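You operate a simulated robot arm through the tools that you are given. There is no shell and no other tool.

The job below is to be done with a simulated two-armed robot. You get a single attempt, and the scene is never put back.

JOB
Open the roller air valve, set the sheet's air pressure, shut the pressure roller and start up.
Fine: hands clear of the roller as it shuts; leave the rollers running.

The check looks at the end state, three seconds after you hand in, the way a careful person would. Anything else that was tipped, shoved, dropped, spilled or broken makes it a failure. Flat cloth is picked up by pressing the open fingertips on it (5 to 10 N) and closing them slowly along it; thin cloth reads only 2 to 8 mm in the jaws.

ROBOT AND FRAMES
Two 7-joint arms with two-finger parallel grippers on one trunk that stands fixed in place. Base frame: the origin is at the foot of the trunk, x ahead of it, y to its left, z up. Units: cm, rad, N and s.
The left shoulder is at [3, 11.9, 105], the right one opposite. With the tool pointing down near the work surface each hand reaches from about 10 to 62 cm from the base axis, measured 20 degrees to its own side. Payload 3.43 kg a hand.
Tool frame (each hand has its own): the origin (TCP) lies between the finger pads and is the grasp point; the fingertips stand 3 cm ahead of it; z points along the fingers, y is the line along which they close. Largest opening 9.4 cm; finger width 2.8, thickness 1; the body of the gripper, 5 by 9.6 cm, starts 5.5 cm behind the TCP.
Orientation is that of the tool frame in the base frame, as a unit quaternion [x, y, z, w]. With the fingers straight down and closing along the base's y, the tool's x points along the base's -x, its y along +y and its z along -z.

CONTROLS
- The arms move only by the tool nudge_tool. It takes "left_increments", "right_increments" or both (then of equal length, played together; a hand with none holds still); each is a list of rows, each a list of 7 numbers: the shift along the base's x, y, z in cm, then the turn, a rotation vector about the base's x, y, z in rad, then the opening in per cent of the stroke, from 0 (shut) to 100 (fully open). In form: [[tx, ty, tz, wx, wy, wz, jaw], ...]. A call has 1 to 20 rows; each row is the pose to reach, as a shift and turn from the pose commanded when the call began. A row lasts 0.2 s, in which the tool goes at most 5 cm and 0.15 rad; a call with a longer step from one row to the next is refused whole, and so is a gripper value outside its range. Where a pose cannot be reached the arm comes as near as it can. A force on the tool above 40 N (or 10 N above the force at the start of the call, whichever is more), or a blocked arm, ends the call early, and 0.2 s more pass. Each finger travels about 7.2 cm/s and halts on what it meets, pressing with about 44 N; the grip force reading is that of the motor and also rises with nothing between the fingers. The clock runs only during rows and for 0.2 s after the last one: add rows that repeat a pose to give the fingers time. The reply holds the time, the measured pose of the TCP, the force on the tool along the base axes, the opening and the grip force, in the units named above and with some noise, with the torque about the TCP (base axes, N m) and any sound that the robot's microphone picked up, and new pictures: "views" is both (left out), scene, wrist or none (wrist: the cameras of the hands that moved).
- Cameras (640 x 400 px; columns grow to the right, rows downward): "scene" is now at [4.71, 1.89, 175.71]; the picture's right is [0.25, -0.97, 0.00], its down [-0.72, -0.19, -0.66] and it looks along [0.64, 0.17, -0.75] (base axes); focal length 364 px, centre (320, 200). "left" rides on the left gripper at [7.6, -1.4, -10.3] in its tool frame; the picture's right is [0.18, 0.98, 0.00], its down [-0.75, 0.14, -0.64] and it looks along [-0.63, 0.12, 0.77] (tool axes); focal length 243 px, centre (320, 200). "right" rides on the right gripper at [7.6, 1.4, -10.3] in its tool frame; the picture's right is [-0.18, 0.98, 0.00], its down [-0.75, -0.14, -0.64] and it looks along [-0.63, -0.12, 0.77] (tool axes); focal length 243 px, centre (320, 200). There is no depth. A picture from a camera that has moved, and an enlarged one, comes with that camera's place and axes in the base frame and with its lens.
- move_column(by): moves the trunk up (or, below 0, down) by that many cm; the arms and the scene camera ride with it, the base frame stays. It gives what a move gives, with no picture.
- head_to(pan, tilt): turns the head with the scene camera to pan (to the left, within 2.496 rad either way) and tilt (down, from -0.506 to 1.204), counted from straight ahead of the robot. It gives what a move gives, and a new picture of the scene camera.
- close_up(camera, box): a new picture of the part [left, top, right, bottom] of that camera's present view, enlarged. No time passes.
- close_job(): hands the job in; it is judged then, once.

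Nothing tells you positions but the pictures and the camera data. Unless the task says otherwise, let go and move clear before handing in.

The tools are called by a JSON object that holds its "api" and its "payload". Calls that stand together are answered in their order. nudge_tool: Moves the arms, as the interface text tells. Its arguments: {"type":"object","properties":{"left_increments":{"type":"array"},"right_increments":{"type":"array"},"views":{"type":"string","enum":["both","scene","wrist","none"]}},"required":[]} The other tools are called the same way: move_column (by) moves the trunk up or down; head_to (pan, tilt) turns the head that bears the scene camera; close_up (camera, box) takes an enlarged picture of a part of a camera's view; close_job () hands the job in.

At the start:

```text
t: 0.0
left_ee_pos: [30.39, 20.09, 145.97]
left_tool_rot: [0.0, 1.0, 0.0, 0.0]
left_ft_force: [0.0, 0.1, -0.2]
left_wrist_torque: [0.0, 0.0, 0.02]
left_finger_gap: 9.4
left_finger_force: 0.0
right_ee_pos: [35.15, -8.92, 142.97]
right_tool_rot: [0.001, 1.0, 0.0, 0.0]
right_ft_force: [-0.3, 0.0, 0.4]
right_wrist_torque: [-0.01, 0.01, -0.02]
right_finger_gap: 9.4
right_finger_force: 0.0
trunk travel left (down, up): [-31.5, 9.5]
head pan, tilt (commanded): [0.255, 0.846]
```

scene: 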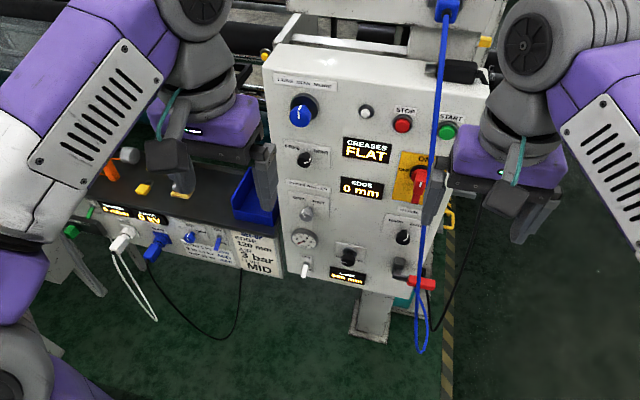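
right: 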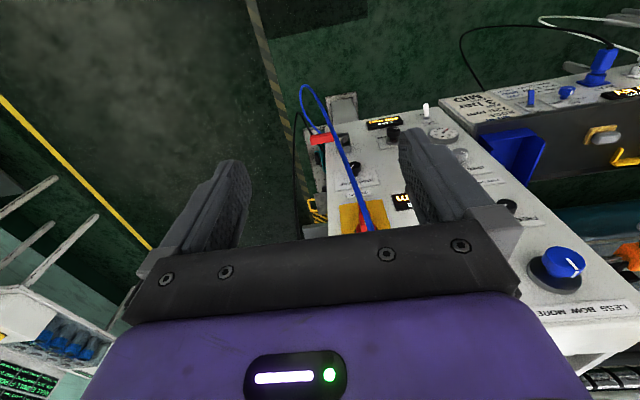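
left: 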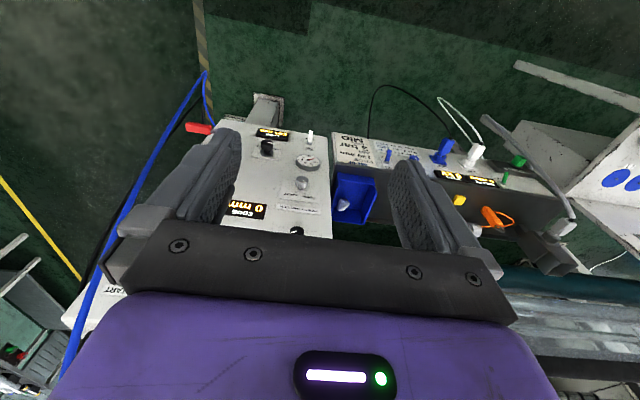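

I see a control box with knobs, buttons, displays, and a red lever (air valve?) at the lower right, plus a shelf with a sheet card to the left. I'll take enlarged pictures to read the labels before moving anything.

{"api": "close_up", "payload": {"camera": "scene", "box": [260, 50, 500, 200]}}

{"api": "close_up", "payload": {"camera": "scene", "box": [260, 160, 480, 300]}}

{"api": "close_up", "payload": {"camera": "scene", "box": [60, 140, 300, 290]}}

{"api": "close_up", "payload": {"camera": "scene", "box": [200, 0, 520, 100]}}

{"api": "close_up", "payload": {"camera": "left", "box": [180, 80, 420, 230]}}

{"api": "close_up", "payload": {"camera": "right", "box": [280, 60, 640, 285]}}

```text
2.67 times, centred on (380, 125) of scene
camera zoom: at [4.71, 1.89, 175.71], right [0.25, -0.97, 0.0], down [-0.72, -0.19, -0.66], along [0.64, 0.17, -0.75], focal length 971 px, centre (160, 400)
```

zoom: 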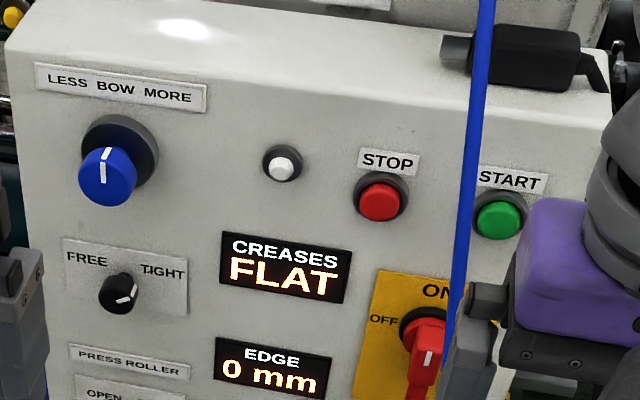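

```text
2.86 times, centred on (370, 230) of scene
camera zoom: at [4.71, 1.89, 175.71], right [0.25, -0.97, 0.0], down [-0.72, -0.19, -0.66], along [0.64, 0.17, -0.75], focal length 1040 px, centre (177, 114)
```

zoom: 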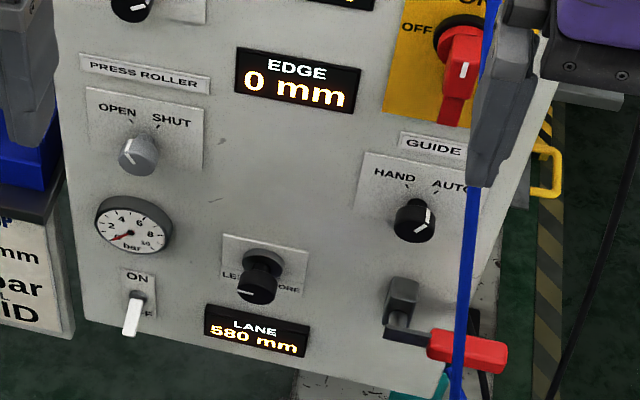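

```text
2.67 times, centred on (180, 215) of scene
camera zoom: at [4.71, 1.89, 175.71], right [0.25, -0.97, 0.0], down [-0.72, -0.19, -0.66], along [0.64, 0.17, -0.75], focal length 971 px, centre (693, 160)
```

zoom: 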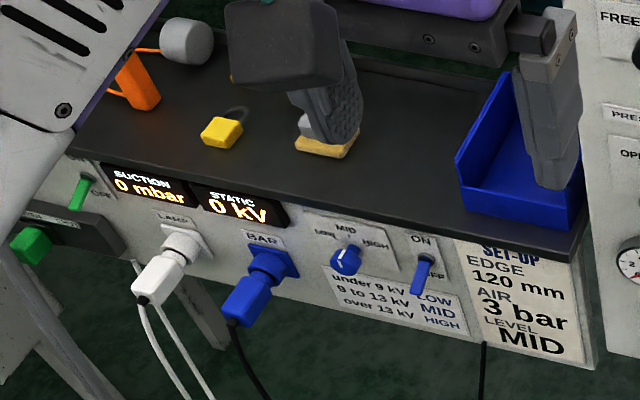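

```text
2.00 times, centred on (360, 50) of scene
camera zoom: at [4.71, 1.89, 175.71], right [0.25, -0.97, 0.0], down [-0.72, -0.19, -0.66], along [0.64, 0.17, -0.75], focal length 728 px, centre (240, 500)
```

zoom: 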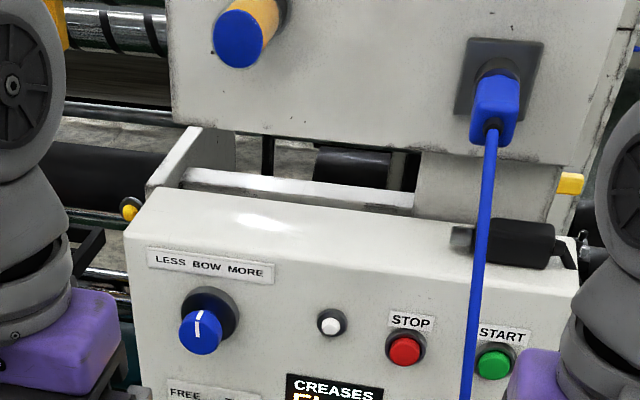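

```text
2.67 times, centred on (300, 155) of left
camera zoom: at [22.69, 18.62, 156.29], right [-0.18, 0.98, 0.0], down [0.75, 0.14, 0.64], along [0.63, 0.12, -0.77], focal length 647 px, centre (373, 320)
```

zoom: 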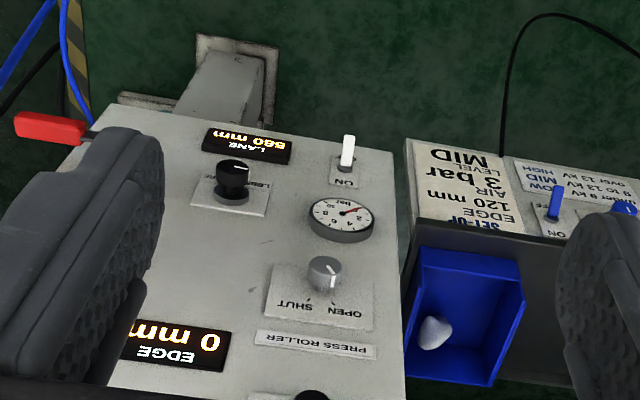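

```text
1.78 times, centred on (460, 172) of right
camera zoom: at [27.45, -7.63, 153.28], right [0.18, 0.98, 0.0], down [0.75, -0.14, 0.64], along [0.63, -0.12, -0.77], focal length 431 px, centre (71, 249)
```

zoom: 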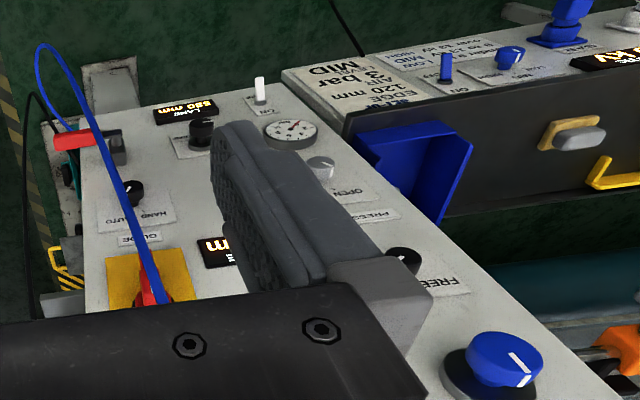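

The panel appears to be an upright face about x≈65 cm, roughly y from -12 to 26 and z from 80 to 140. The sheet says AIR 3 bar. I'll turn the head to look around for the air valve and the regulator before moving the arms.

{"api": "head_to", "payload": {"pan": 0.1, "tilt": 0.35}}

{"api": "head_to", "payload": {"pan": 0.7, "tilt": 0.6}}

{"api": "head_to", "payload": {"pan": -0.3, "tilt": 0.8}}

```text
t: 0.9
left_ee_pos: [30.3, 20.25, 146.01]
left_tool_rot: [0.0, 1.0, 0.0, 0.001]
left_ft_force: [-0.7, -0.2, 0.5]
left_wrist_torque: [0.01, 0.01, -0.01]
left_finger_gap: 9.41
left_finger_force: 0.0
right_ee_pos: [35.33, -8.86, 143.05]
right_tool_rot: [0.001, 1.0, 0.0, 0.0]
right_ft_force: [-0.1, 0.0, -0.5]
right_wrist_torque: [0.0, 0.01, 0.03]
right_finger_gap: 9.4
right_finger_force: 0.0
trunk travel left (down, up): [-31.5, 9.5]
head pan, tilt (commanded): [0.099, 0.351]
camera scene: at [6.39, 0.85, 180.03], right [0.1, -0.99, 0.0], down [-0.34, -0.03, -0.94], along [0.93, 0.09, -0.34], focal length 364 px, centre (320, 200)
```

scene: 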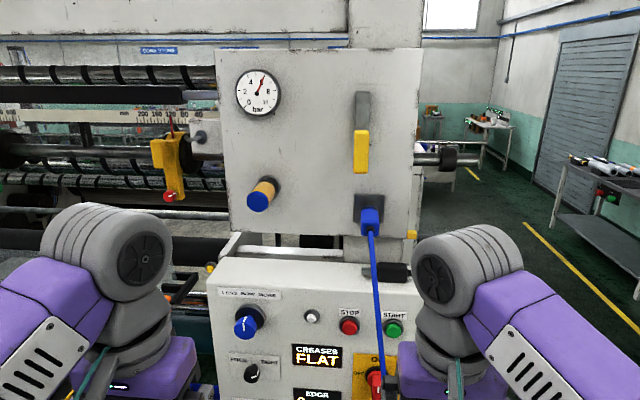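

```text
t: 1.9
left_ee_pos: [30.34, 20.14, 145.92]
left_tool_rot: [-0.001, 1.0, 0.001, 0.001]
left_ft_force: [-0.7, -0.3, -0.2]
left_wrist_torque: [-0.01, 0.02, 0.01]
left_finger_gap: 9.4
left_finger_force: 0.0
right_ee_pos: [35.2, -8.94, 143.01]
right_tool_rot: [0.0, 1.0, 0.0, 0.0]
right_ft_force: [-0.8, -0.4, 0.4]
right_wrist_torque: [0.01, 0.01, 0.0]
right_finger_gap: 9.41
right_finger_force: 0.1
trunk travel left (down, up): [-31.5, 9.5]
head pan, tilt (commanded): [0.7, 0.6]
camera scene: at [3.89, 5.6, 177.77], right [0.64, -0.77, 0.0], down [-0.43, -0.36, -0.83], along [0.63, 0.53, -0.56], focal length 364 px, centre (320, 200)
```

scene: 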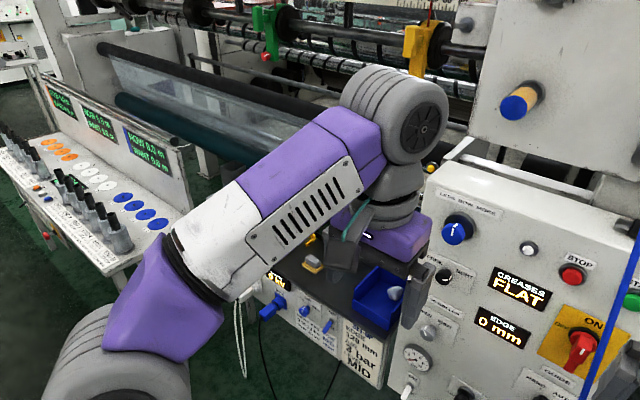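

```text
t: 3.2
left_ee_pos: [30.23, 20.02, 145.9]
left_tool_rot: [0.0, 1.0, 0.0, 0.0]
left_ft_force: [-0.9, -0.3, 0.6]
left_wrist_torque: [-0.02, -0.03, 0.0]
left_finger_gap: 9.42
left_finger_force: 0.0
right_ee_pos: [35.31, -8.85, 142.93]
right_tool_rot: [0.001, 1.0, 0.0, 0.0]
right_ft_force: [0.1, -1.2, 0.8]
right_wrist_torque: [0.0, 0.03, -0.01]
right_finger_gap: 9.39
right_finger_force: 0.1
trunk travel left (down, up): [-31.5, 9.5]
head pan, tilt (commanded): [-0.3, 0.799]
camera scene: at [4.83, -2.45, 176.08], right [-0.29, -0.96, 0.0], down [-0.68, 0.21, -0.7], along [0.67, -0.21, -0.72], focal length 364 px, centre (320, 200)
```

scene: 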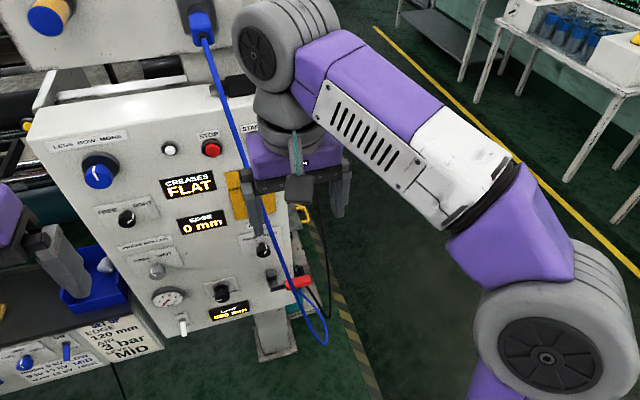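

There is an upper panel too, with another gauge, a blue-tipped knob and a yellow lever. I'll zoom in on each of these.

{"api": "close_up", "payload": {"camera": "scene", "box": [140, 230, 340, 355]}}

{"api": "head_to", "payload": {"pan": 0.15, "tilt": 0.2}}

```text
3.20 times, centred on (240, 292) of scene
camera zoom: at [4.83, -2.45, 176.08], right [-0.29, -0.96, 0.0], down [-0.68, 0.21, -0.7], along [0.67, -0.21, -0.72], focal length 1165 px, centre (576, -96)
```

zoom: 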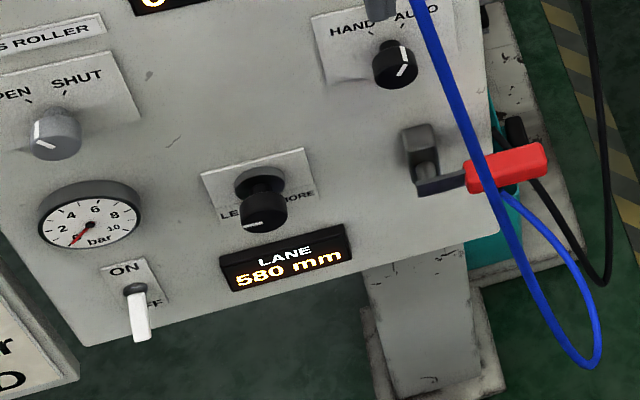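

```text
t: 4.2
left_ee_pos: [30.21, 20.11, 145.84]
left_tool_rot: [0.0, 1.0, 0.0, 0.001]
left_ft_force: [0.3, 0.6, -0.6]
left_wrist_torque: [0.0, -0.02, 0.02]
left_finger_gap: 9.42
left_finger_force: 0.0
right_ee_pos: [35.27, -8.97, 143.03]
right_tool_rot: [-0.001, 1.0, 0.0, 0.001]
right_ft_force: [-0.5, -0.3, -0.3]
right_wrist_torque: [-0.03, 0.0, -0.01]
right_finger_gap: 9.39
right_finger_force: 0.0
trunk travel left (down, up): [-31.5, 9.5]
head pan, tilt (commanded): [0.15, 0.201]
camera scene: at [6.34, 1.31, 181.43], right [0.15, -0.99, 0.0], down [-0.2, -0.03, -0.98], along [0.97, 0.15, -0.2], focal length 364 px, centre (320, 200)
```

scene: 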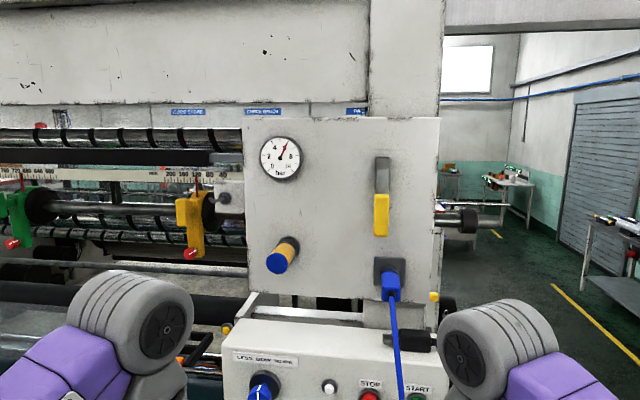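

{"api": "close_up", "payload": {"camera": "scene", "box": [230, 110, 450, 310]}}

{"api": "close_up", "payload": {"camera": "scene", "box": [0, 90, 250, 260]}}

{"api": "close_up", "payload": {"camera": "scene", "box": [255, 130, 305, 185]}}

```text
2.00 times, centred on (340, 210) of scene
camera zoom: at [6.34, 1.31, 181.43], right [0.15, -0.99, 0.0], down [-0.2, -0.03, -0.98], along [0.97, 0.15, -0.2], focal length 728 px, centre (280, 180)
```

zoom: 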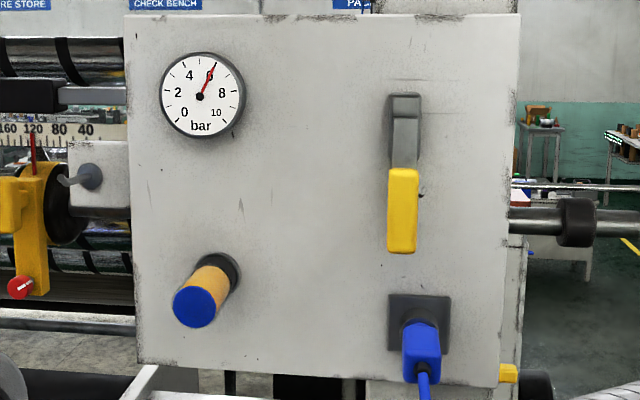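

```text
2.35 times, centred on (125, 175) of scene
camera zoom: at [6.34, 1.31, 181.43], right [0.15, -0.99, 0.0], down [-0.2, -0.03, -0.98], along [0.97, 0.15, -0.2], focal length 857 px, centre (779, 259)
```

zoom: 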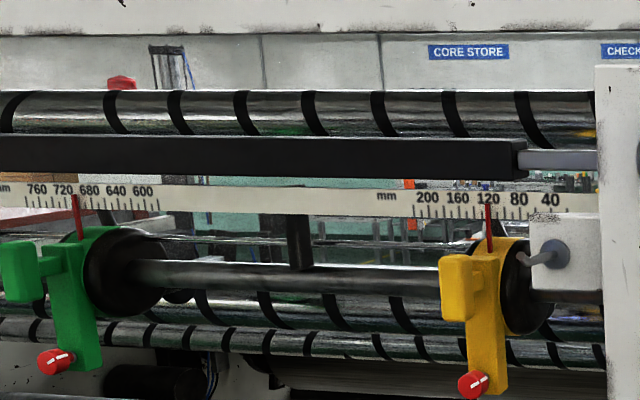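

```text
7.27 times, centred on (280, 158) of scene
camera zoom: at [6.34, 1.31, 181.43], right [0.15, -0.99, 0.0], down [-0.2, -0.03, -0.98], along [0.97, 0.15, -0.2], focal length 2648 px, centre (611, 509)
```

zoom: 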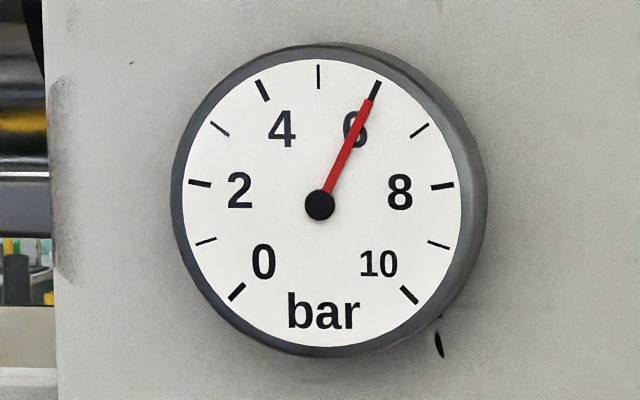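

The upper gauge reads 6 bar. The lower gauge, beside PRESS ROLLER, reads near 0. I'll draw both hands back and outwards so the lower panel can be seen in full.

{"api": "nudge_tool", "payload": {"left_increments": [[-1, 3, 0, 0, 0, 0, 100], [-2, 6, 0, 0, 0, 0, 100], [-3, 9, 0, 0, 0, 0, 100], [-4, 12, 0, 0, 0, 0, 100], [-5, 15, 0, 0, 0, 0, 100], [-6, 18, 0, 0, 0, 0, 100]], "right_increments": [[-2, -3, 0, 0, 0, 0, 100], [-4, -6, 0, 0, 0, 0, 100], [-6, -9, 0, 0, 0, 0, 100], [-8, -12, 0, 0, 0, 0, 100], [-10, -15, 0, 0, 0, 0, 100], [-10, -18, 0, 0, 0, 0, 100]], "views": "none"}}

{"api": "head_to", "payload": {"pan": 0.1, "tilt": 0.75}}

{"api": "close_up", "payload": {"camera": "scene", "box": [200, 50, 440, 200]}}

{"api": "close_up", "payload": {"camera": "scene", "box": [220, 160, 440, 300]}}

```text
t: 5.6
left_ee_pos: [24.4, 38.11, 146.01]
left_tool_rot: [0.001, 1.0, 0.0, 0.001]
left_ft_force: [0.2, -0.1, 0.1]
left_wrist_torque: [0.0, 0.0, 0.0]
left_finger_gap: 9.41
left_finger_force: 0.0
right_ee_pos: [25.2, -26.91, 142.93]
right_tool_rot: [0.0, 1.0, 0.001, 0.0]
right_ft_force: [-0.5, 0.0, 0.6]
right_wrist_torque: [0.01, -0.03, 0.0]
right_finger_gap: 9.38
right_finger_force: 0.1
trunk travel left (down, up): [-31.5, 9.5]
head pan, tilt (commanded): [0.15, 0.201]
```

```text
t: 6.6
left_ee_pos: [24.32, 38.09, 146.07]
left_tool_rot: [0.0, 1.0, 0.0, 0.001]
left_ft_force: [-0.4, 0.5, -0.2]
left_wrist_torque: [0.01, 0.02, 0.02]
left_finger_gap: 9.42
left_finger_force: 0.2
right_ee_pos: [25.17, -26.91, 142.9]
right_tool_rot: [0.0, 1.0, 0.0, 0.0]
right_ft_force: [0.5, -0.8, -0.7]
right_wrist_torque: [0.0, -0.02, 0.01]
right_finger_gap: 9.41
right_finger_force: 0.0
trunk travel left (down, up): [-31.5, 9.5]
head pan, tilt (commanded): [0.099, 0.75]
camera scene: at [5.37, 0.74, 176.48], right [0.1, -0.99, 0.0], down [-0.68, -0.07, -0.73], along [0.73, 0.07, -0.68], focal length 364 px, centre (320, 200)
```

scene: 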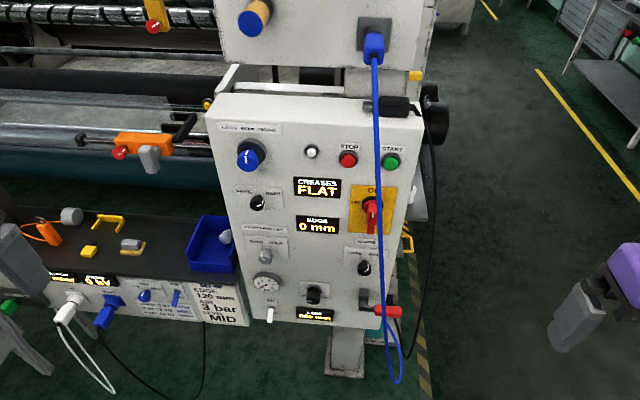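

```text
2.67 times, centred on (320, 125) of scene
camera zoom: at [5.37, 0.74, 176.48], right [0.1, -0.99, 0.0], down [-0.68, -0.07, -0.73], along [0.73, 0.07, -0.68], focal length 971 px, centre (320, 400)
```

zoom: 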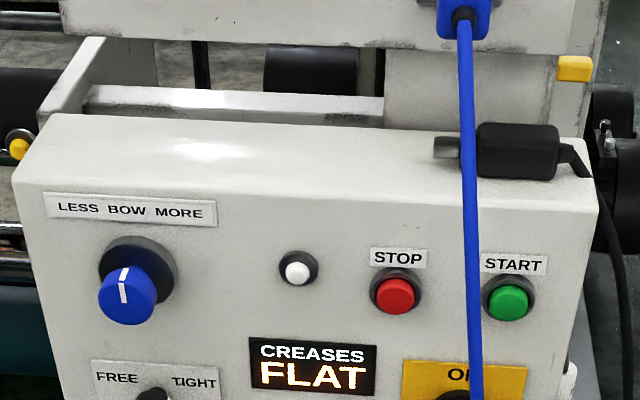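

```text
2.86 times, centred on (330, 230) of scene
camera zoom: at [5.37, 0.74, 176.48], right [0.1, -0.99, 0.0], down [-0.68, -0.07, -0.73], along [0.73, 0.07, -0.68], focal length 1040 px, centre (291, 114)
```

zoom: 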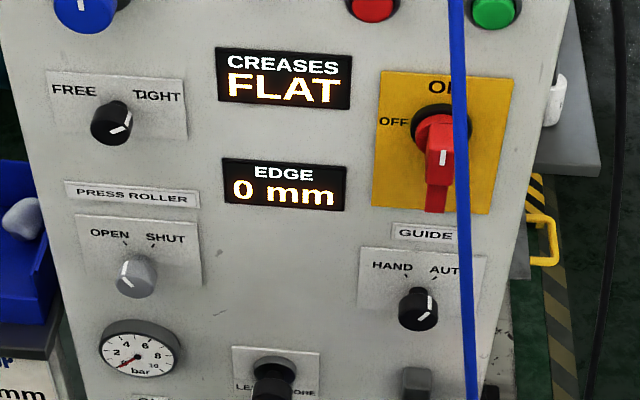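

Nothing on the lower face is hidden except by the blue cable. I'll lower the trunk to look at the panel more squarely and read the small plates round the black knob, the toggle and the red lever.

{"api": "move_column", "payload": {"by": -22}}

{"api": "head_to", "payload": {"pan": 0.1, "tilt": 0.7}}

{"api": "close_up", "payload": {"camera": "scene", "box": [210, 120, 450, 270]}}

{"api": "close_up", "payload": {"camera": "scene", "box": [200, 230, 440, 380]}}

```text
t: 8.9
left_ee_pos: [24.28, 38.01, 124.04]
left_tool_rot: [0.0, 1.0, 0.001, 0.001]
left_ft_force: [0.2, 0.4, -0.3]
left_wrist_torque: [-0.02, -0.01, 0.03]
left_finger_gap: 9.4
left_finger_force: 0.2
right_ee_pos: [25.17, -26.9, 120.94]
right_tool_rot: [0.0, 1.0, 0.0, 0.0]
right_ft_force: [0.0, 0.0, 0.5]
right_wrist_torque: [0.0, -0.01, 0.02]
right_finger_gap: 9.37
right_finger_force: 0.0
trunk travel left (down, up): [-9.5, 31.5]
head pan, tilt (commanded): [0.099, 0.75]
```

```text
t: 9.5
left_ee_pos: [24.33, 38.04, 123.99]
left_tool_rot: [0.0, 1.0, 0.0, 0.001]
left_ft_force: [-0.4, -0.7, 0.0]
left_wrist_torque: [0.03, 0.0, -0.01]
left_finger_gap: 9.38
left_finger_force: 0.0
right_ee_pos: [25.23, -26.84, 121.01]
right_tool_rot: [0.0, 1.0, 0.0, 0.0]
right_ft_force: [-0.8, -0.5, -0.1]
right_wrist_torque: [0.02, 0.01, 0.03]
right_finger_gap: 9.43
right_finger_force: 0.0
trunk travel left (down, up): [-9.5, 31.5]
head pan, tilt (commanded): [0.099, 0.7]
camera scene: at [5.57, 0.76, 154.9], right [0.1, -1.0, 0.0], down [-0.64, -0.06, -0.76], along [0.76, 0.08, -0.64], focal length 364 px, centre (320, 200)
```

scene: 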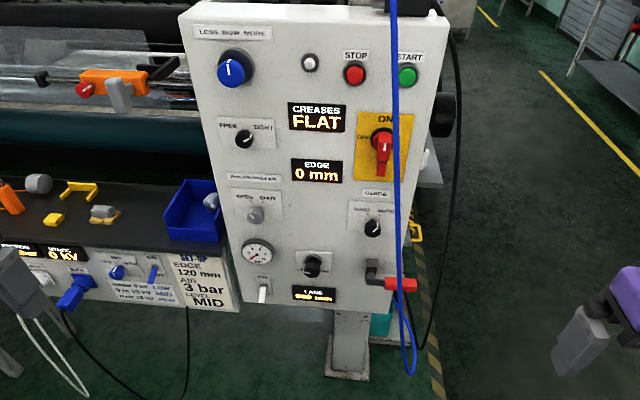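

```text
2.67 times, centred on (330, 195) of scene
camera zoom: at [5.57, 0.76, 154.9], right [0.1, -1.0, 0.0], down [-0.64, -0.06, -0.76], along [0.76, 0.08, -0.64], focal length 971 px, centre (293, 213)
```

zoom: 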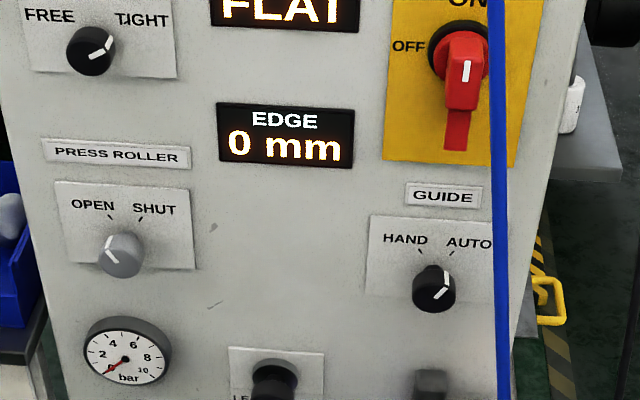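

```text
2.67 times, centred on (320, 305) of scene
camera zoom: at [5.57, 0.76, 154.9], right [0.1, -1.0, 0.0], down [-0.64, -0.06, -0.76], along [0.76, 0.08, -0.64], focal length 971 px, centre (320, -80)
```

zoom: 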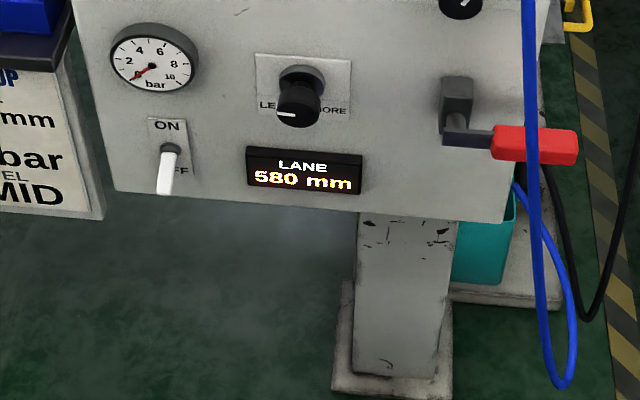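

The black knob is on a "LESS … MORE" plate with its mark at LESS, the white toggle is OFF and the red lever points right. I'll tip the right hand up 45° and bring its camera level with the lower panel for a square look at them.

{"api": "nudge_tool", "payload": {"right_increments": [[2, 1, -4, 0, -0.13, 0, 100], [4, 2, -8, 0, -0.26, 0, 100], [6, 3, -12, 0, -0.39, 0, 100], [8, 4, -16, 0, -0.52, 0, 100], [10, 5, -20, 0, -0.65, 0, 100], [11, 6, -23, 0, -0.785, 0, 100], [11, 6, -25, 0, -0.785, 0, 100]]}}

```text
t: 11.1
left_ee_pos: [24.33, 37.98, 123.91]
left_tool_rot: [-0.001, 1.0, 0.0, 0.001]
left_ft_force: [0.4, 0.3, -0.1]
left_wrist_torque: [0.03, -0.01, 0.01]
left_finger_gap: 9.38
left_finger_force: 0.1
right_ee_pos: [37.57, -21.14, 96.9]
right_tool_rot: [-0.001, 0.924, 0.002, 0.382]
right_ft_force: [-0.3, 0.0, -0.4]
right_wrist_torque: [0.01, 0.02, -0.04]
right_finger_gap: 9.41
right_finger_force: 0.0
right hand out of reach, approached as far as the arm can: row 6, 7
trunk travel left (down, up): [-9.5, 31.5]
head pan, tilt (commanded): [0.099, 0.7]
camera scene: at [5.61, 0.75, 154.9], right [0.1, -1.0, 0.0], down [-0.64, -0.06, -0.76], along [0.76, 0.08, -0.64], focal length 364 px, centre (320, 200)
camera right: at [24.78, -19.88, 98.94], right [0.13, 0.98, 0.13], down [0.08, -0.14, 0.99], along [0.99, -0.12, -0.1], focal length 243 px, centre (320, 200)
```

scene: 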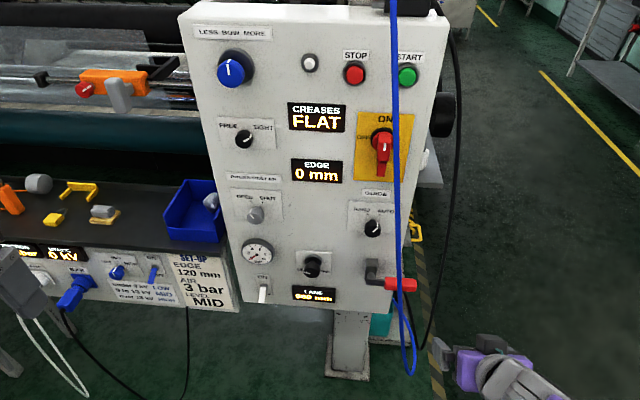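
right: 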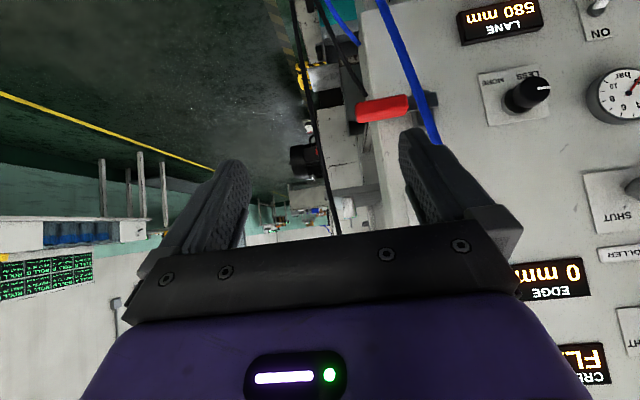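

The wrist view is upside down but shows the knob plate and the red lever well. I'll zoom in on it.

{"api": "close_up", "payload": {"camera": "right", "box": [340, 0, 640, 188]}}

{"api": "close_up", "payload": {"camera": "right", "box": [460, 50, 580, 125]}}

{"api": "close_up", "payload": {"camera": "right", "box": [280, 0, 480, 125]}}

```text
2.13 times, centred on (490, 94) of right
camera zoom: at [24.78, -19.88, 98.94], right [0.13, 0.98, 0.13], down [0.08, -0.14, 0.99], along [0.99, -0.12, -0.1], focal length 516 px, centre (-42, 426)
```

zoom: 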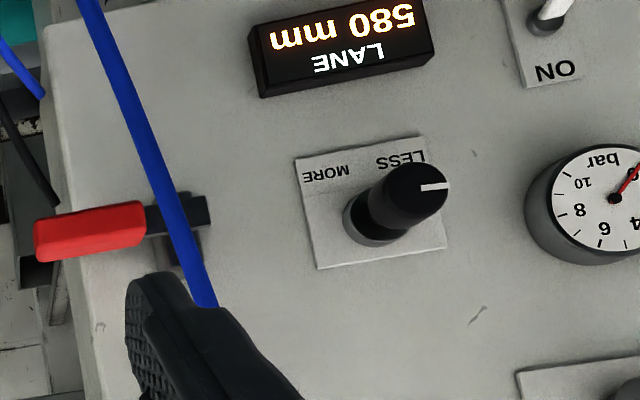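

```text
5.33 times, centred on (520, 88) of right
camera zoom: at [24.78, -19.88, 98.94], right [0.13, 0.98, 0.13], down [0.08, -0.14, 0.99], along [0.99, -0.12, -0.1], focal length 1294 px, centre (-747, 800)
```

zoom: 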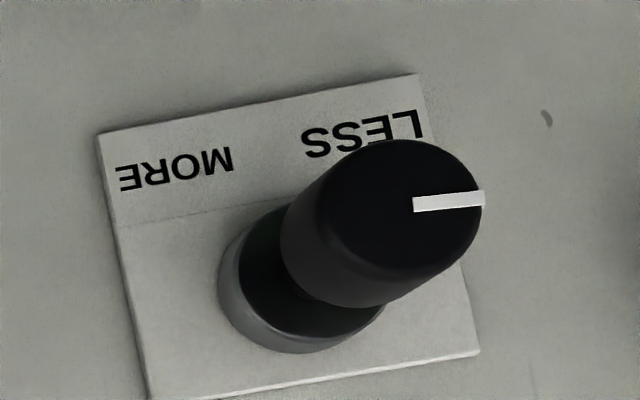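

```text
3.20 times, centred on (380, 62) of right
camera zoom: at [24.78, -19.88, 98.94], right [0.13, 0.98, 0.13], down [0.08, -0.14, 0.99], along [0.99, -0.12, -0.1], focal length 776 px, centre (128, 640)
```

zoom: 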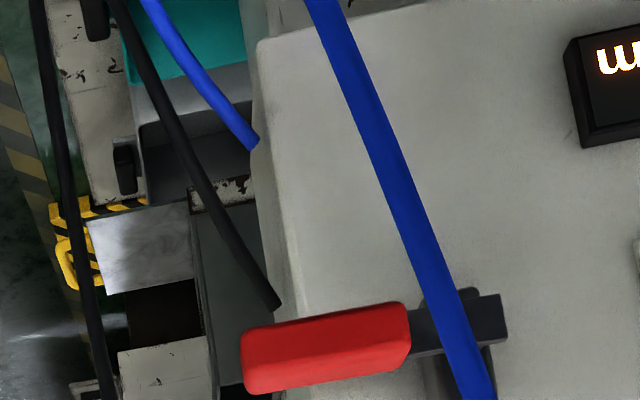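

The lower gauge reads 0, and the yellow upper lever (6 bar there) hangs vertical, so a vertical lever seems to mean open. That makes the red lever at about (61, -6 to -17, 83), lying crosswise, the shut roller valve. The blue cable hangs about 10 cm in front of it, so I'll swing the right hand, fingers closed, to come in from the right and avoid the cable.

{"api": "nudge_tool", "payload": {"right_increments": [[0.9, -1.5, -0.4, -0.0729, -0.0796, 0.0796, 80], [1.8, -3, -0.8, -0.1458, -0.1591, 0.1591, 60], [2.7, -4.5, -1.2, -0.2187, -0.2387, 0.2387, 40], [3.6, -6, -1.6, -0.2916, -0.3182, 0.3182, 20], [4.5, -7.5, -2, -0.3645, -0.3978, 0.3978, 0], [5.4, -9, -2.4, -0.4374, -0.4773, 0.4773, 0], [6.3, -10, -2.8, -0.5103, -0.5569, 0.5569, 0], [7.2, -10, -3.2, -0.5833, -0.6365, 0.6365, 0], [8.1, -10, -3.6, -0.6562, -0.716, 0.716, 0], [9, -10, -4, -0.7291, -0.7956, 0.7956, 0], [10, -10, -4.5, -0.802, -0.8751, 0.8751, 0], [11, -10, -5, -0.8749, -0.9547, 0.9547, 0], [12, -10, -5.5, -0.9478, -1.0342, 1.0342, 0], [13, -9, -6, -1.0207, -1.1138, 1.1138, 0], [13.5, -8.5, -6, -1.0936, -1.1933, 1.1933, 0], [13.8, -8.2, -6, -1.1665, -1.2729, 1.2729, 0]]}}

```text
t: 14.5
left_ee_pos: [24.34, 37.96, 123.93]
left_tool_rot: [0.0, 1.0, 0.001, 0.001]
left_ft_force: [0.3, -0.3, 0.7]
left_wrist_torque: [0.02, 0.0, -0.02]
left_finger_gap: 9.38
left_finger_force: 0.0
right_ee_pos: [51.52, -29.46, 90.85]
right_tool_rot: [0.665, -0.24, 0.242, -0.665]
right_ft_force: [0.0, 0.0, 0.6]
right_wrist_torque: [0.01, -0.04, 0.02]
right_finger_gap: 0.01
right_finger_force: 32.7
right hand out of reach, approached as far as the arm can: row 1, 2, 3, 4, 6
trunk travel left (down, up): [-9.5, 31.5]
head pan, tilt (commanded): [0.099, 0.7]
camera scene: at [5.59, 0.77, 154.9], right [0.1, -1.0, 0.0], down [-0.64, -0.06, -0.76], along [0.76, 0.08, -0.64], focal length 364 px, centre (320, 200)
camera right: at [50.6, -42.24, 89.62], right [-0.14, 0.12, -0.98], down [-0.99, -0.01, 0.14], along [0.01, 0.99, 0.12], focal length 243 px, centre (320, 200)
```

scene: 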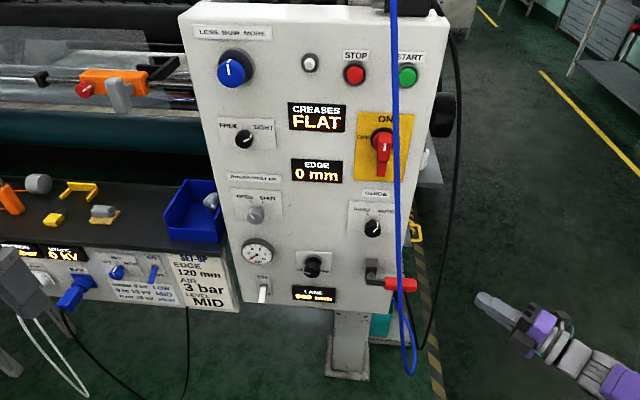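
right: 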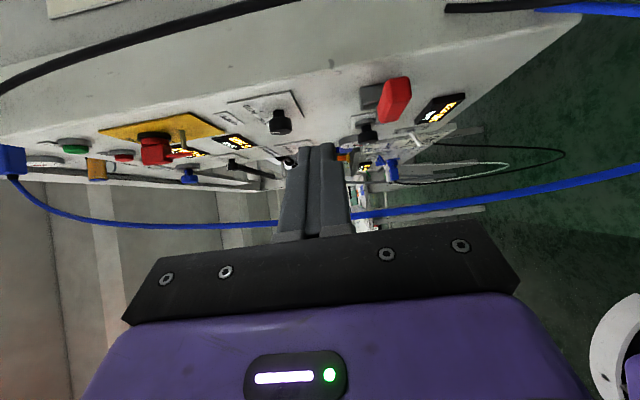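

The right hand came round as wanted, and its camera now gives a clear side view: the lever is at about x 62, z 83, and the cable runs at about x 48 to 54, well left of the hand. Next I'll bring the fingertips in above the outer end of the lever.

{"api": "nudge_tool", "payload": {"right_increments": [[1.5, 2, -0.5, 0, 0, 0, 0], [3, 4, -1, 0, 0, 0, 0], [4.5, 6, -1.4, 0, 0, 0, 0], [6, 8, -1.9, 0, 0, 0, 0], [7.5, 10, -2.4, 0, 0, 0, 0], [8.9, 12.2, -2.85, 0, 0, 0, 0], [8.9, 12.2, -2.85, 0, 0, 0, 0]]}}

{"api": "close_up", "payload": {"camera": "scene", "box": [320, 210, 480, 310]}}

{"api": "close_up", "payload": {"camera": "right", "box": [240, 0, 480, 150]}}

```text
t: 16.1
left_ee_pos: [24.27, 38.04, 124.05]
left_tool_rot: [0.0, 1.0, 0.0, 0.0]
left_ft_force: [-0.2, -1.2, -0.7]
left_wrist_torque: [0.03, 0.0, 0.03]
left_finger_gap: 9.41
left_finger_force: 0.0
right_ee_pos: [60.33, -17.07, 88.14]
right_tool_rot: [-0.664, 0.242, -0.242, 0.664]
right_ft_force: [0.0, -0.2, -0.5]
right_wrist_torque: [-0.02, 0.01, 0.02]
right_finger_gap: 0.03
right_finger_force: 32.8
trunk travel left (down, up): [-9.5, 31.5]
head pan, tilt (commanded): [0.099, 0.7]
camera scene: at [5.57, 0.76, 154.9], right [0.1, -1.0, 0.0], down [-0.64, -0.06, -0.77], along [0.76, 0.08, -0.64], focal length 364 px, centre (320, 200)
camera right: at [59.44, -30.05, 86.78], right [-0.14, 0.12, -0.98], down [-0.99, -0.01, 0.14], along [0.01, 0.99, 0.12], focal length 243 px, centre (320, 200)
```

scene: 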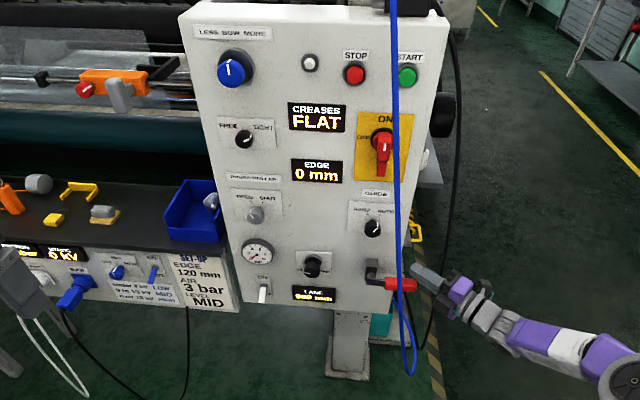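
right: 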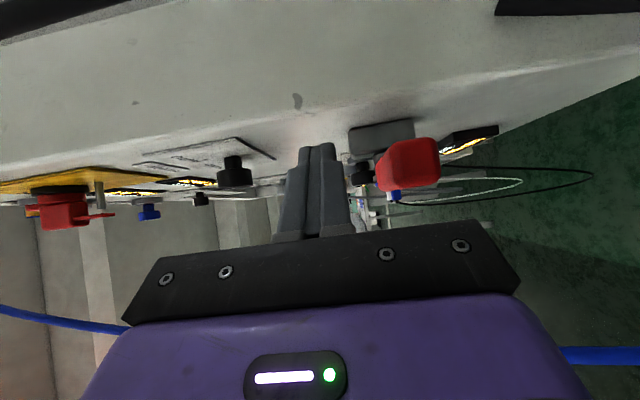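

```text
4.00 times, centred on (400, 260) of scene
camera zoom: at [5.57, 0.76, 154.9], right [0.1, -1.0, 0.0], down [-0.64, -0.06, -0.77], along [0.76, 0.08, -0.64], focal length 1456 px, centre (0, -40)
```

zoom: 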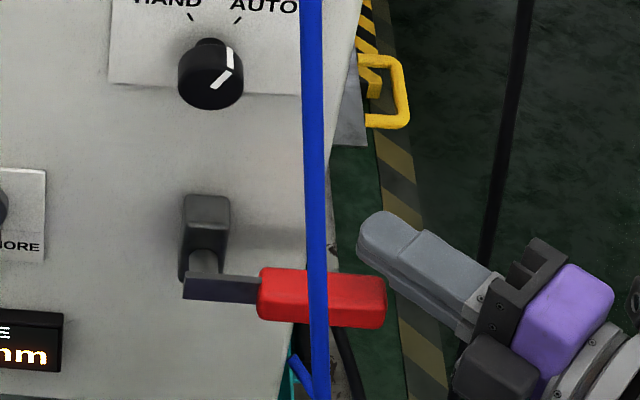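

```text
2.67 times, centred on (360, 75) of right
camera zoom: at [59.44, -30.05, 86.78], right [-0.14, 0.12, -0.98], down [-0.99, -0.01, 0.14], along [0.01, 0.99, 0.12], focal length 647 px, centre (213, 533)
```

zoom: 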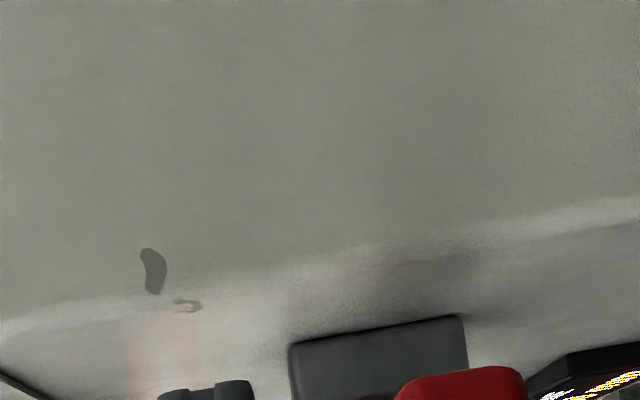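

The fingertips sit just above the outer end of the red lever, roughly 2 cm clear. I'll press down gently through the first third of the arc and look at how the lever answers.

{"api": "nudge_tool", "payload": {"right_increments": [[0, 0.2, -1, 0, 0, 0, 0], [0, 0.3, -2, 0, 0, 0, 0], [0, 0.3, -2.8, 0, 0, 0, 0], [0, 0.2, -3.6, 0, 0, 0, 0], [0, 0.1, -4.4, 0, 0, 0, 0], [0, 0.1, -5.2, 0, 0, 0, 0], [0, 0.2, -5.9, 0, 0, 0, 0], [0, 0.3, -6.6, 0, 0, 0, 0]]}}

{"api": "close_up", "payload": {"camera": "scene", "box": [220, 210, 460, 360]}}

```text
t: 17.9
left_ee_pos: [24.42, 38.01, 124.02]
left_tool_rot: [0.0, 1.0, 0.001, 0.001]
left_ft_force: [1.2, -0.4, -0.3]
left_wrist_torque: [0.02, -0.01, 0.05]
left_finger_gap: 9.41
left_finger_force: 0.1
right_ee_pos: [60.43, -16.86, 81.66]
right_tool_rot: [-0.664, 0.243, -0.243, 0.664]
right_ft_force: [0.0, -0.1, 0.4]
right_wrist_torque: [0.0, -0.02, 0.01]
right_finger_gap: 0.01
right_finger_force: 33.1
trunk travel left (down, up): [-9.5, 31.5]
head pan, tilt (commanded): [0.099, 0.7]
camera scene: at [5.57, 0.77, 154.9], right [0.1, -1.0, 0.0], down [-0.64, -0.06, -0.76], along [0.76, 0.08, -0.64], focal length 364 px, centre (320, 200)
camera right: at [59.46, -29.79, 80.17], right [-0.14, 0.12, -0.98], down [-0.99, -0.01, 0.14], along [0.01, 0.99, 0.12], focal length 243 px, centre (320, 200)
```

scene: 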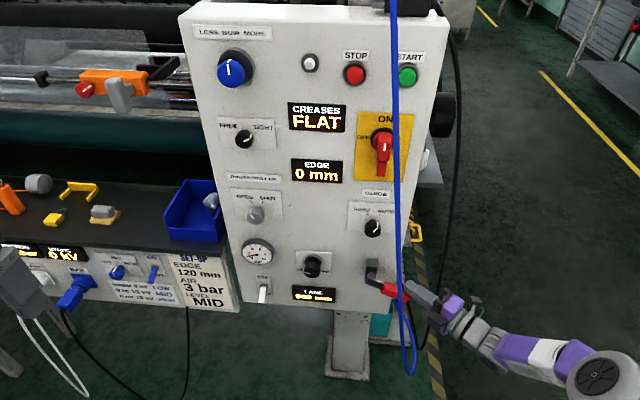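
right: 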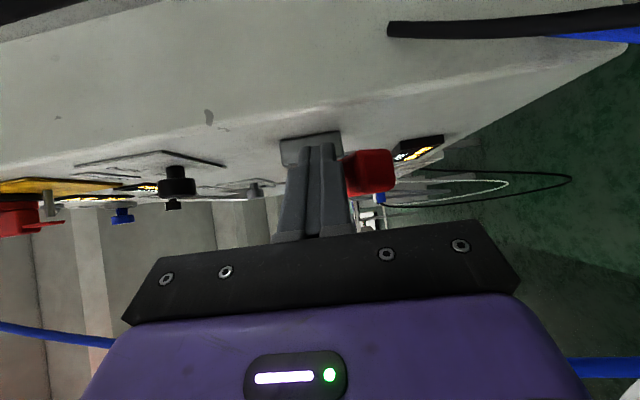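

```text
2.67 times, centred on (340, 285) of scene
camera zoom: at [5.57, 0.77, 154.9], right [0.1, -1.0, 0.0], down [-0.64, -0.06, -0.76], along [0.76, 0.08, -0.64], focal length 971 px, centre (267, -27)
```

zoom: 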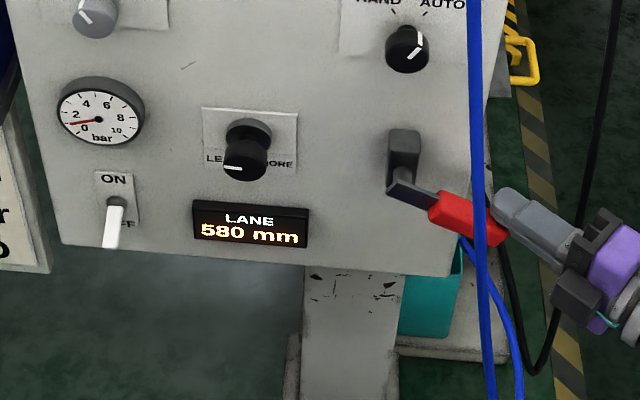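

The lever turns downward freely and the lower gauge has begun to rise, so this is the roller air valve. I'll carry it on round to straight down.

{"api": "nudge_tool", "payload": {"right_increments": [[0, 0.3, -1.1, 0, 0, 0, 0], [0, 0.8, -2.2, 0, 0, 0, 0], [0, 1.4, -3.2, 0, 0, 0, 0], [0, 2.1, -4.1, 0, 0, 0, 0], [0, 2.95, -4.9, 0, 0, 0, 0], [0, 3.9, -5.6, 0, 0, 0, 0], [0, 4.9, -6.2, 0, 0, 0, 0], [0, 6.0, -6.6, 0, 0, 0, 0]]}}

{"api": "close_up", "payload": {"camera": "scene", "box": [220, 210, 460, 360]}}

```text
t: 19.7
left_ee_pos: [24.35, 37.99, 123.95]
left_tool_rot: [-0.001, 1.0, 0.001, 0.002]
left_ft_force: [0.2, -0.2, 0.1]
left_wrist_torque: [0.02, -0.02, 0.0]
left_finger_gap: 9.4
left_finger_force: 0.0
right_ee_pos: [60.43, -10.94, 74.98]
right_tool_rot: [0.665, -0.243, 0.243, -0.663]
right_ft_force: [-0.1, -0.4, -0.3]
right_wrist_torque: [-0.01, -0.01, -0.03]
right_finger_gap: 0.02
right_finger_force: 33.1
trunk travel left (down, up): [-9.5, 31.5]
head pan, tilt (commanded): [0.099, 0.7]
camera scene: at [5.58, 0.76, 154.9], right [0.1, -1.0, 0.0], down [-0.64, -0.06, -0.76], along [0.76, 0.08, -0.64], focal length 364 px, centre (320, 200)
camera right: at [59.47, -23.81, 73.56], right [-0.14, 0.12, -0.98], down [-0.99, -0.01, 0.14], along [0.01, 0.99, 0.12], focal length 243 px, centre (320, 200)
```

scene: 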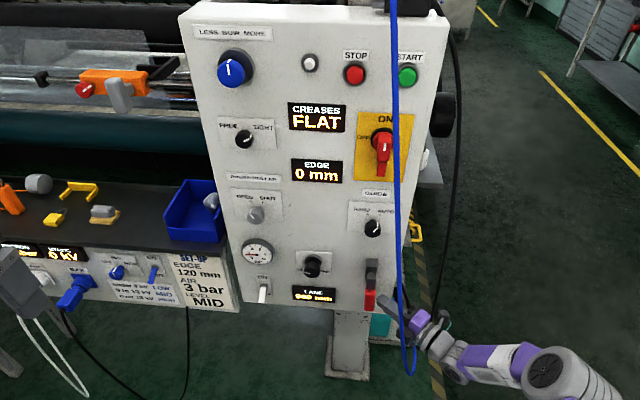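
right: 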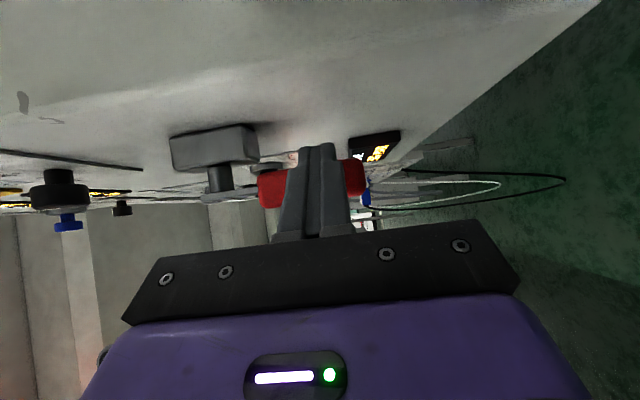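

```text
2.67 times, centred on (340, 285) of scene
camera zoom: at [5.58, 0.76, 154.9], right [0.1, -1.0, 0.0], down [-0.64, -0.06, -0.76], along [0.76, 0.08, -0.64], focal length 971 px, centre (267, -27)
```

zoom: 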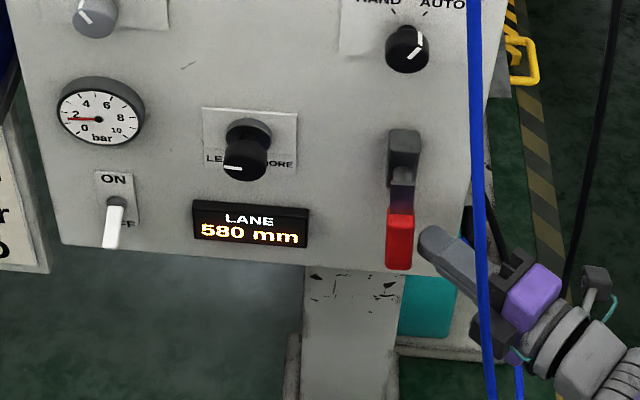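

The lever now hangs straight down and the gauge reads about 1.5 bar. I'll nudge 1 cm further to be sure it is at its stop.

{"api": "nudge_tool", "payload": {"right_increments": [[0, 0.4, 0, 0, 0, 0, 0], [0, 0.8, 0, 0, 0, 0, 0], [0, 1.1, 0, 0, 0, 0, 0]]}}

{"api": "close_up", "payload": {"camera": "scene", "box": [220, 210, 460, 360]}}

{"api": "close_up", "payload": {"camera": "scene", "box": [235, 235, 285, 267]}}

```text
t: 20.5
left_ee_pos: [24.25, 37.71, 124.1]
left_tool_rot: [0.001, 1.0, 0.001, 0.0]
left_ft_force: [0.6, -0.2, -0.2]
left_wrist_torque: [0.01, -0.01, 0.02]
left_finger_gap: 9.43
left_finger_force: 0.1
right_ee_pos: [60.37, -10.41, 74.92]
right_tool_rot: [-0.664, 0.244, -0.244, 0.664]
right_ft_force: [-8.3, -29.4, 1.4]
right_wrist_torque: [0.13, 0.19, 0.0]
right_finger_gap: 0.0
right_finger_force: 33.0
trunk travel left (down, up): [-9.5, 31.5]
head pan, tilt (commanded): [0.099, 0.7]
camera scene: at [5.46, 0.43, 154.91], right [0.1, -1.0, 0.0], down [-0.64, -0.06, -0.77], along [0.76, 0.08, -0.64], focal length 364 px, centre (320, 200)
camera right: at [59.36, -23.28, 73.54], right [-0.14, 0.12, -0.98], down [-0.99, 0.0, 0.14], along [0.02, 0.99, 0.12], focal length 243 px, centre (320, 200)
```

scene: 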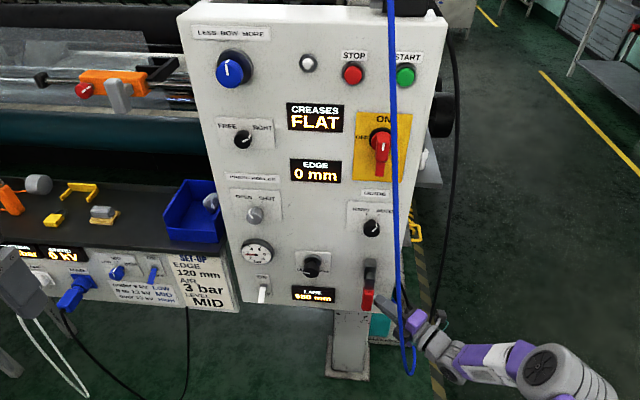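
right: 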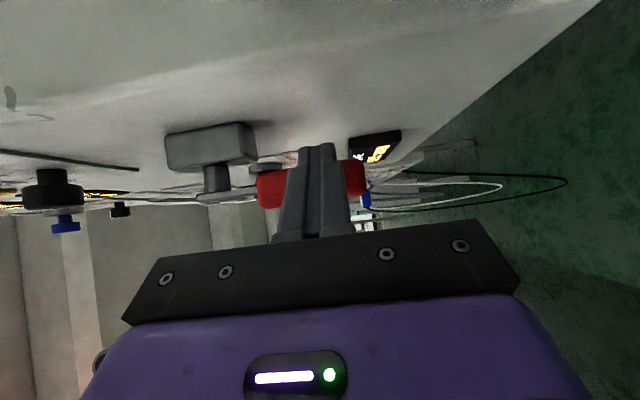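

```text
2.67 times, centred on (340, 285) of scene
camera zoom: at [5.46, 0.43, 154.91], right [0.1, -1.0, 0.0], down [-0.64, -0.06, -0.77], along [0.76, 0.08, -0.64], focal length 971 px, centre (267, -27)
```

zoom: 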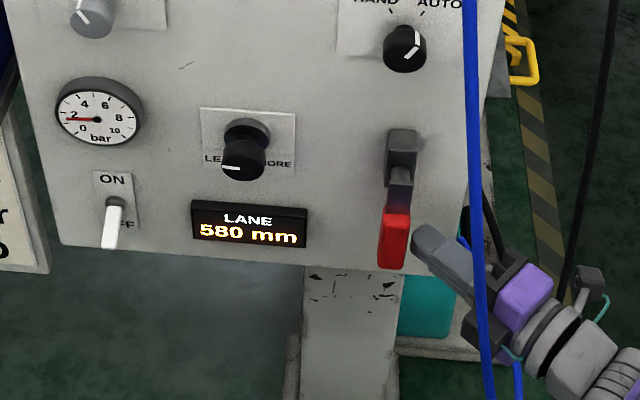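

```text
12.50 times, centred on (260, 251) of scene
camera zoom: at [5.46, 0.43, 154.91], right [0.1, -1.0, 0.0], down [-0.64, -0.06, -0.77], along [0.76, 0.08, -0.64], focal length 4552 px, centre (1070, -438)
```

zoom: 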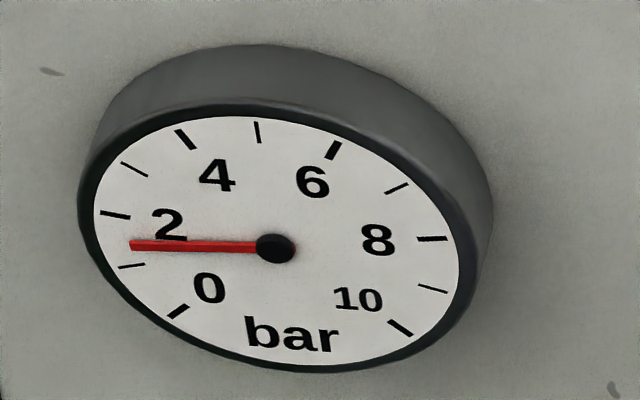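

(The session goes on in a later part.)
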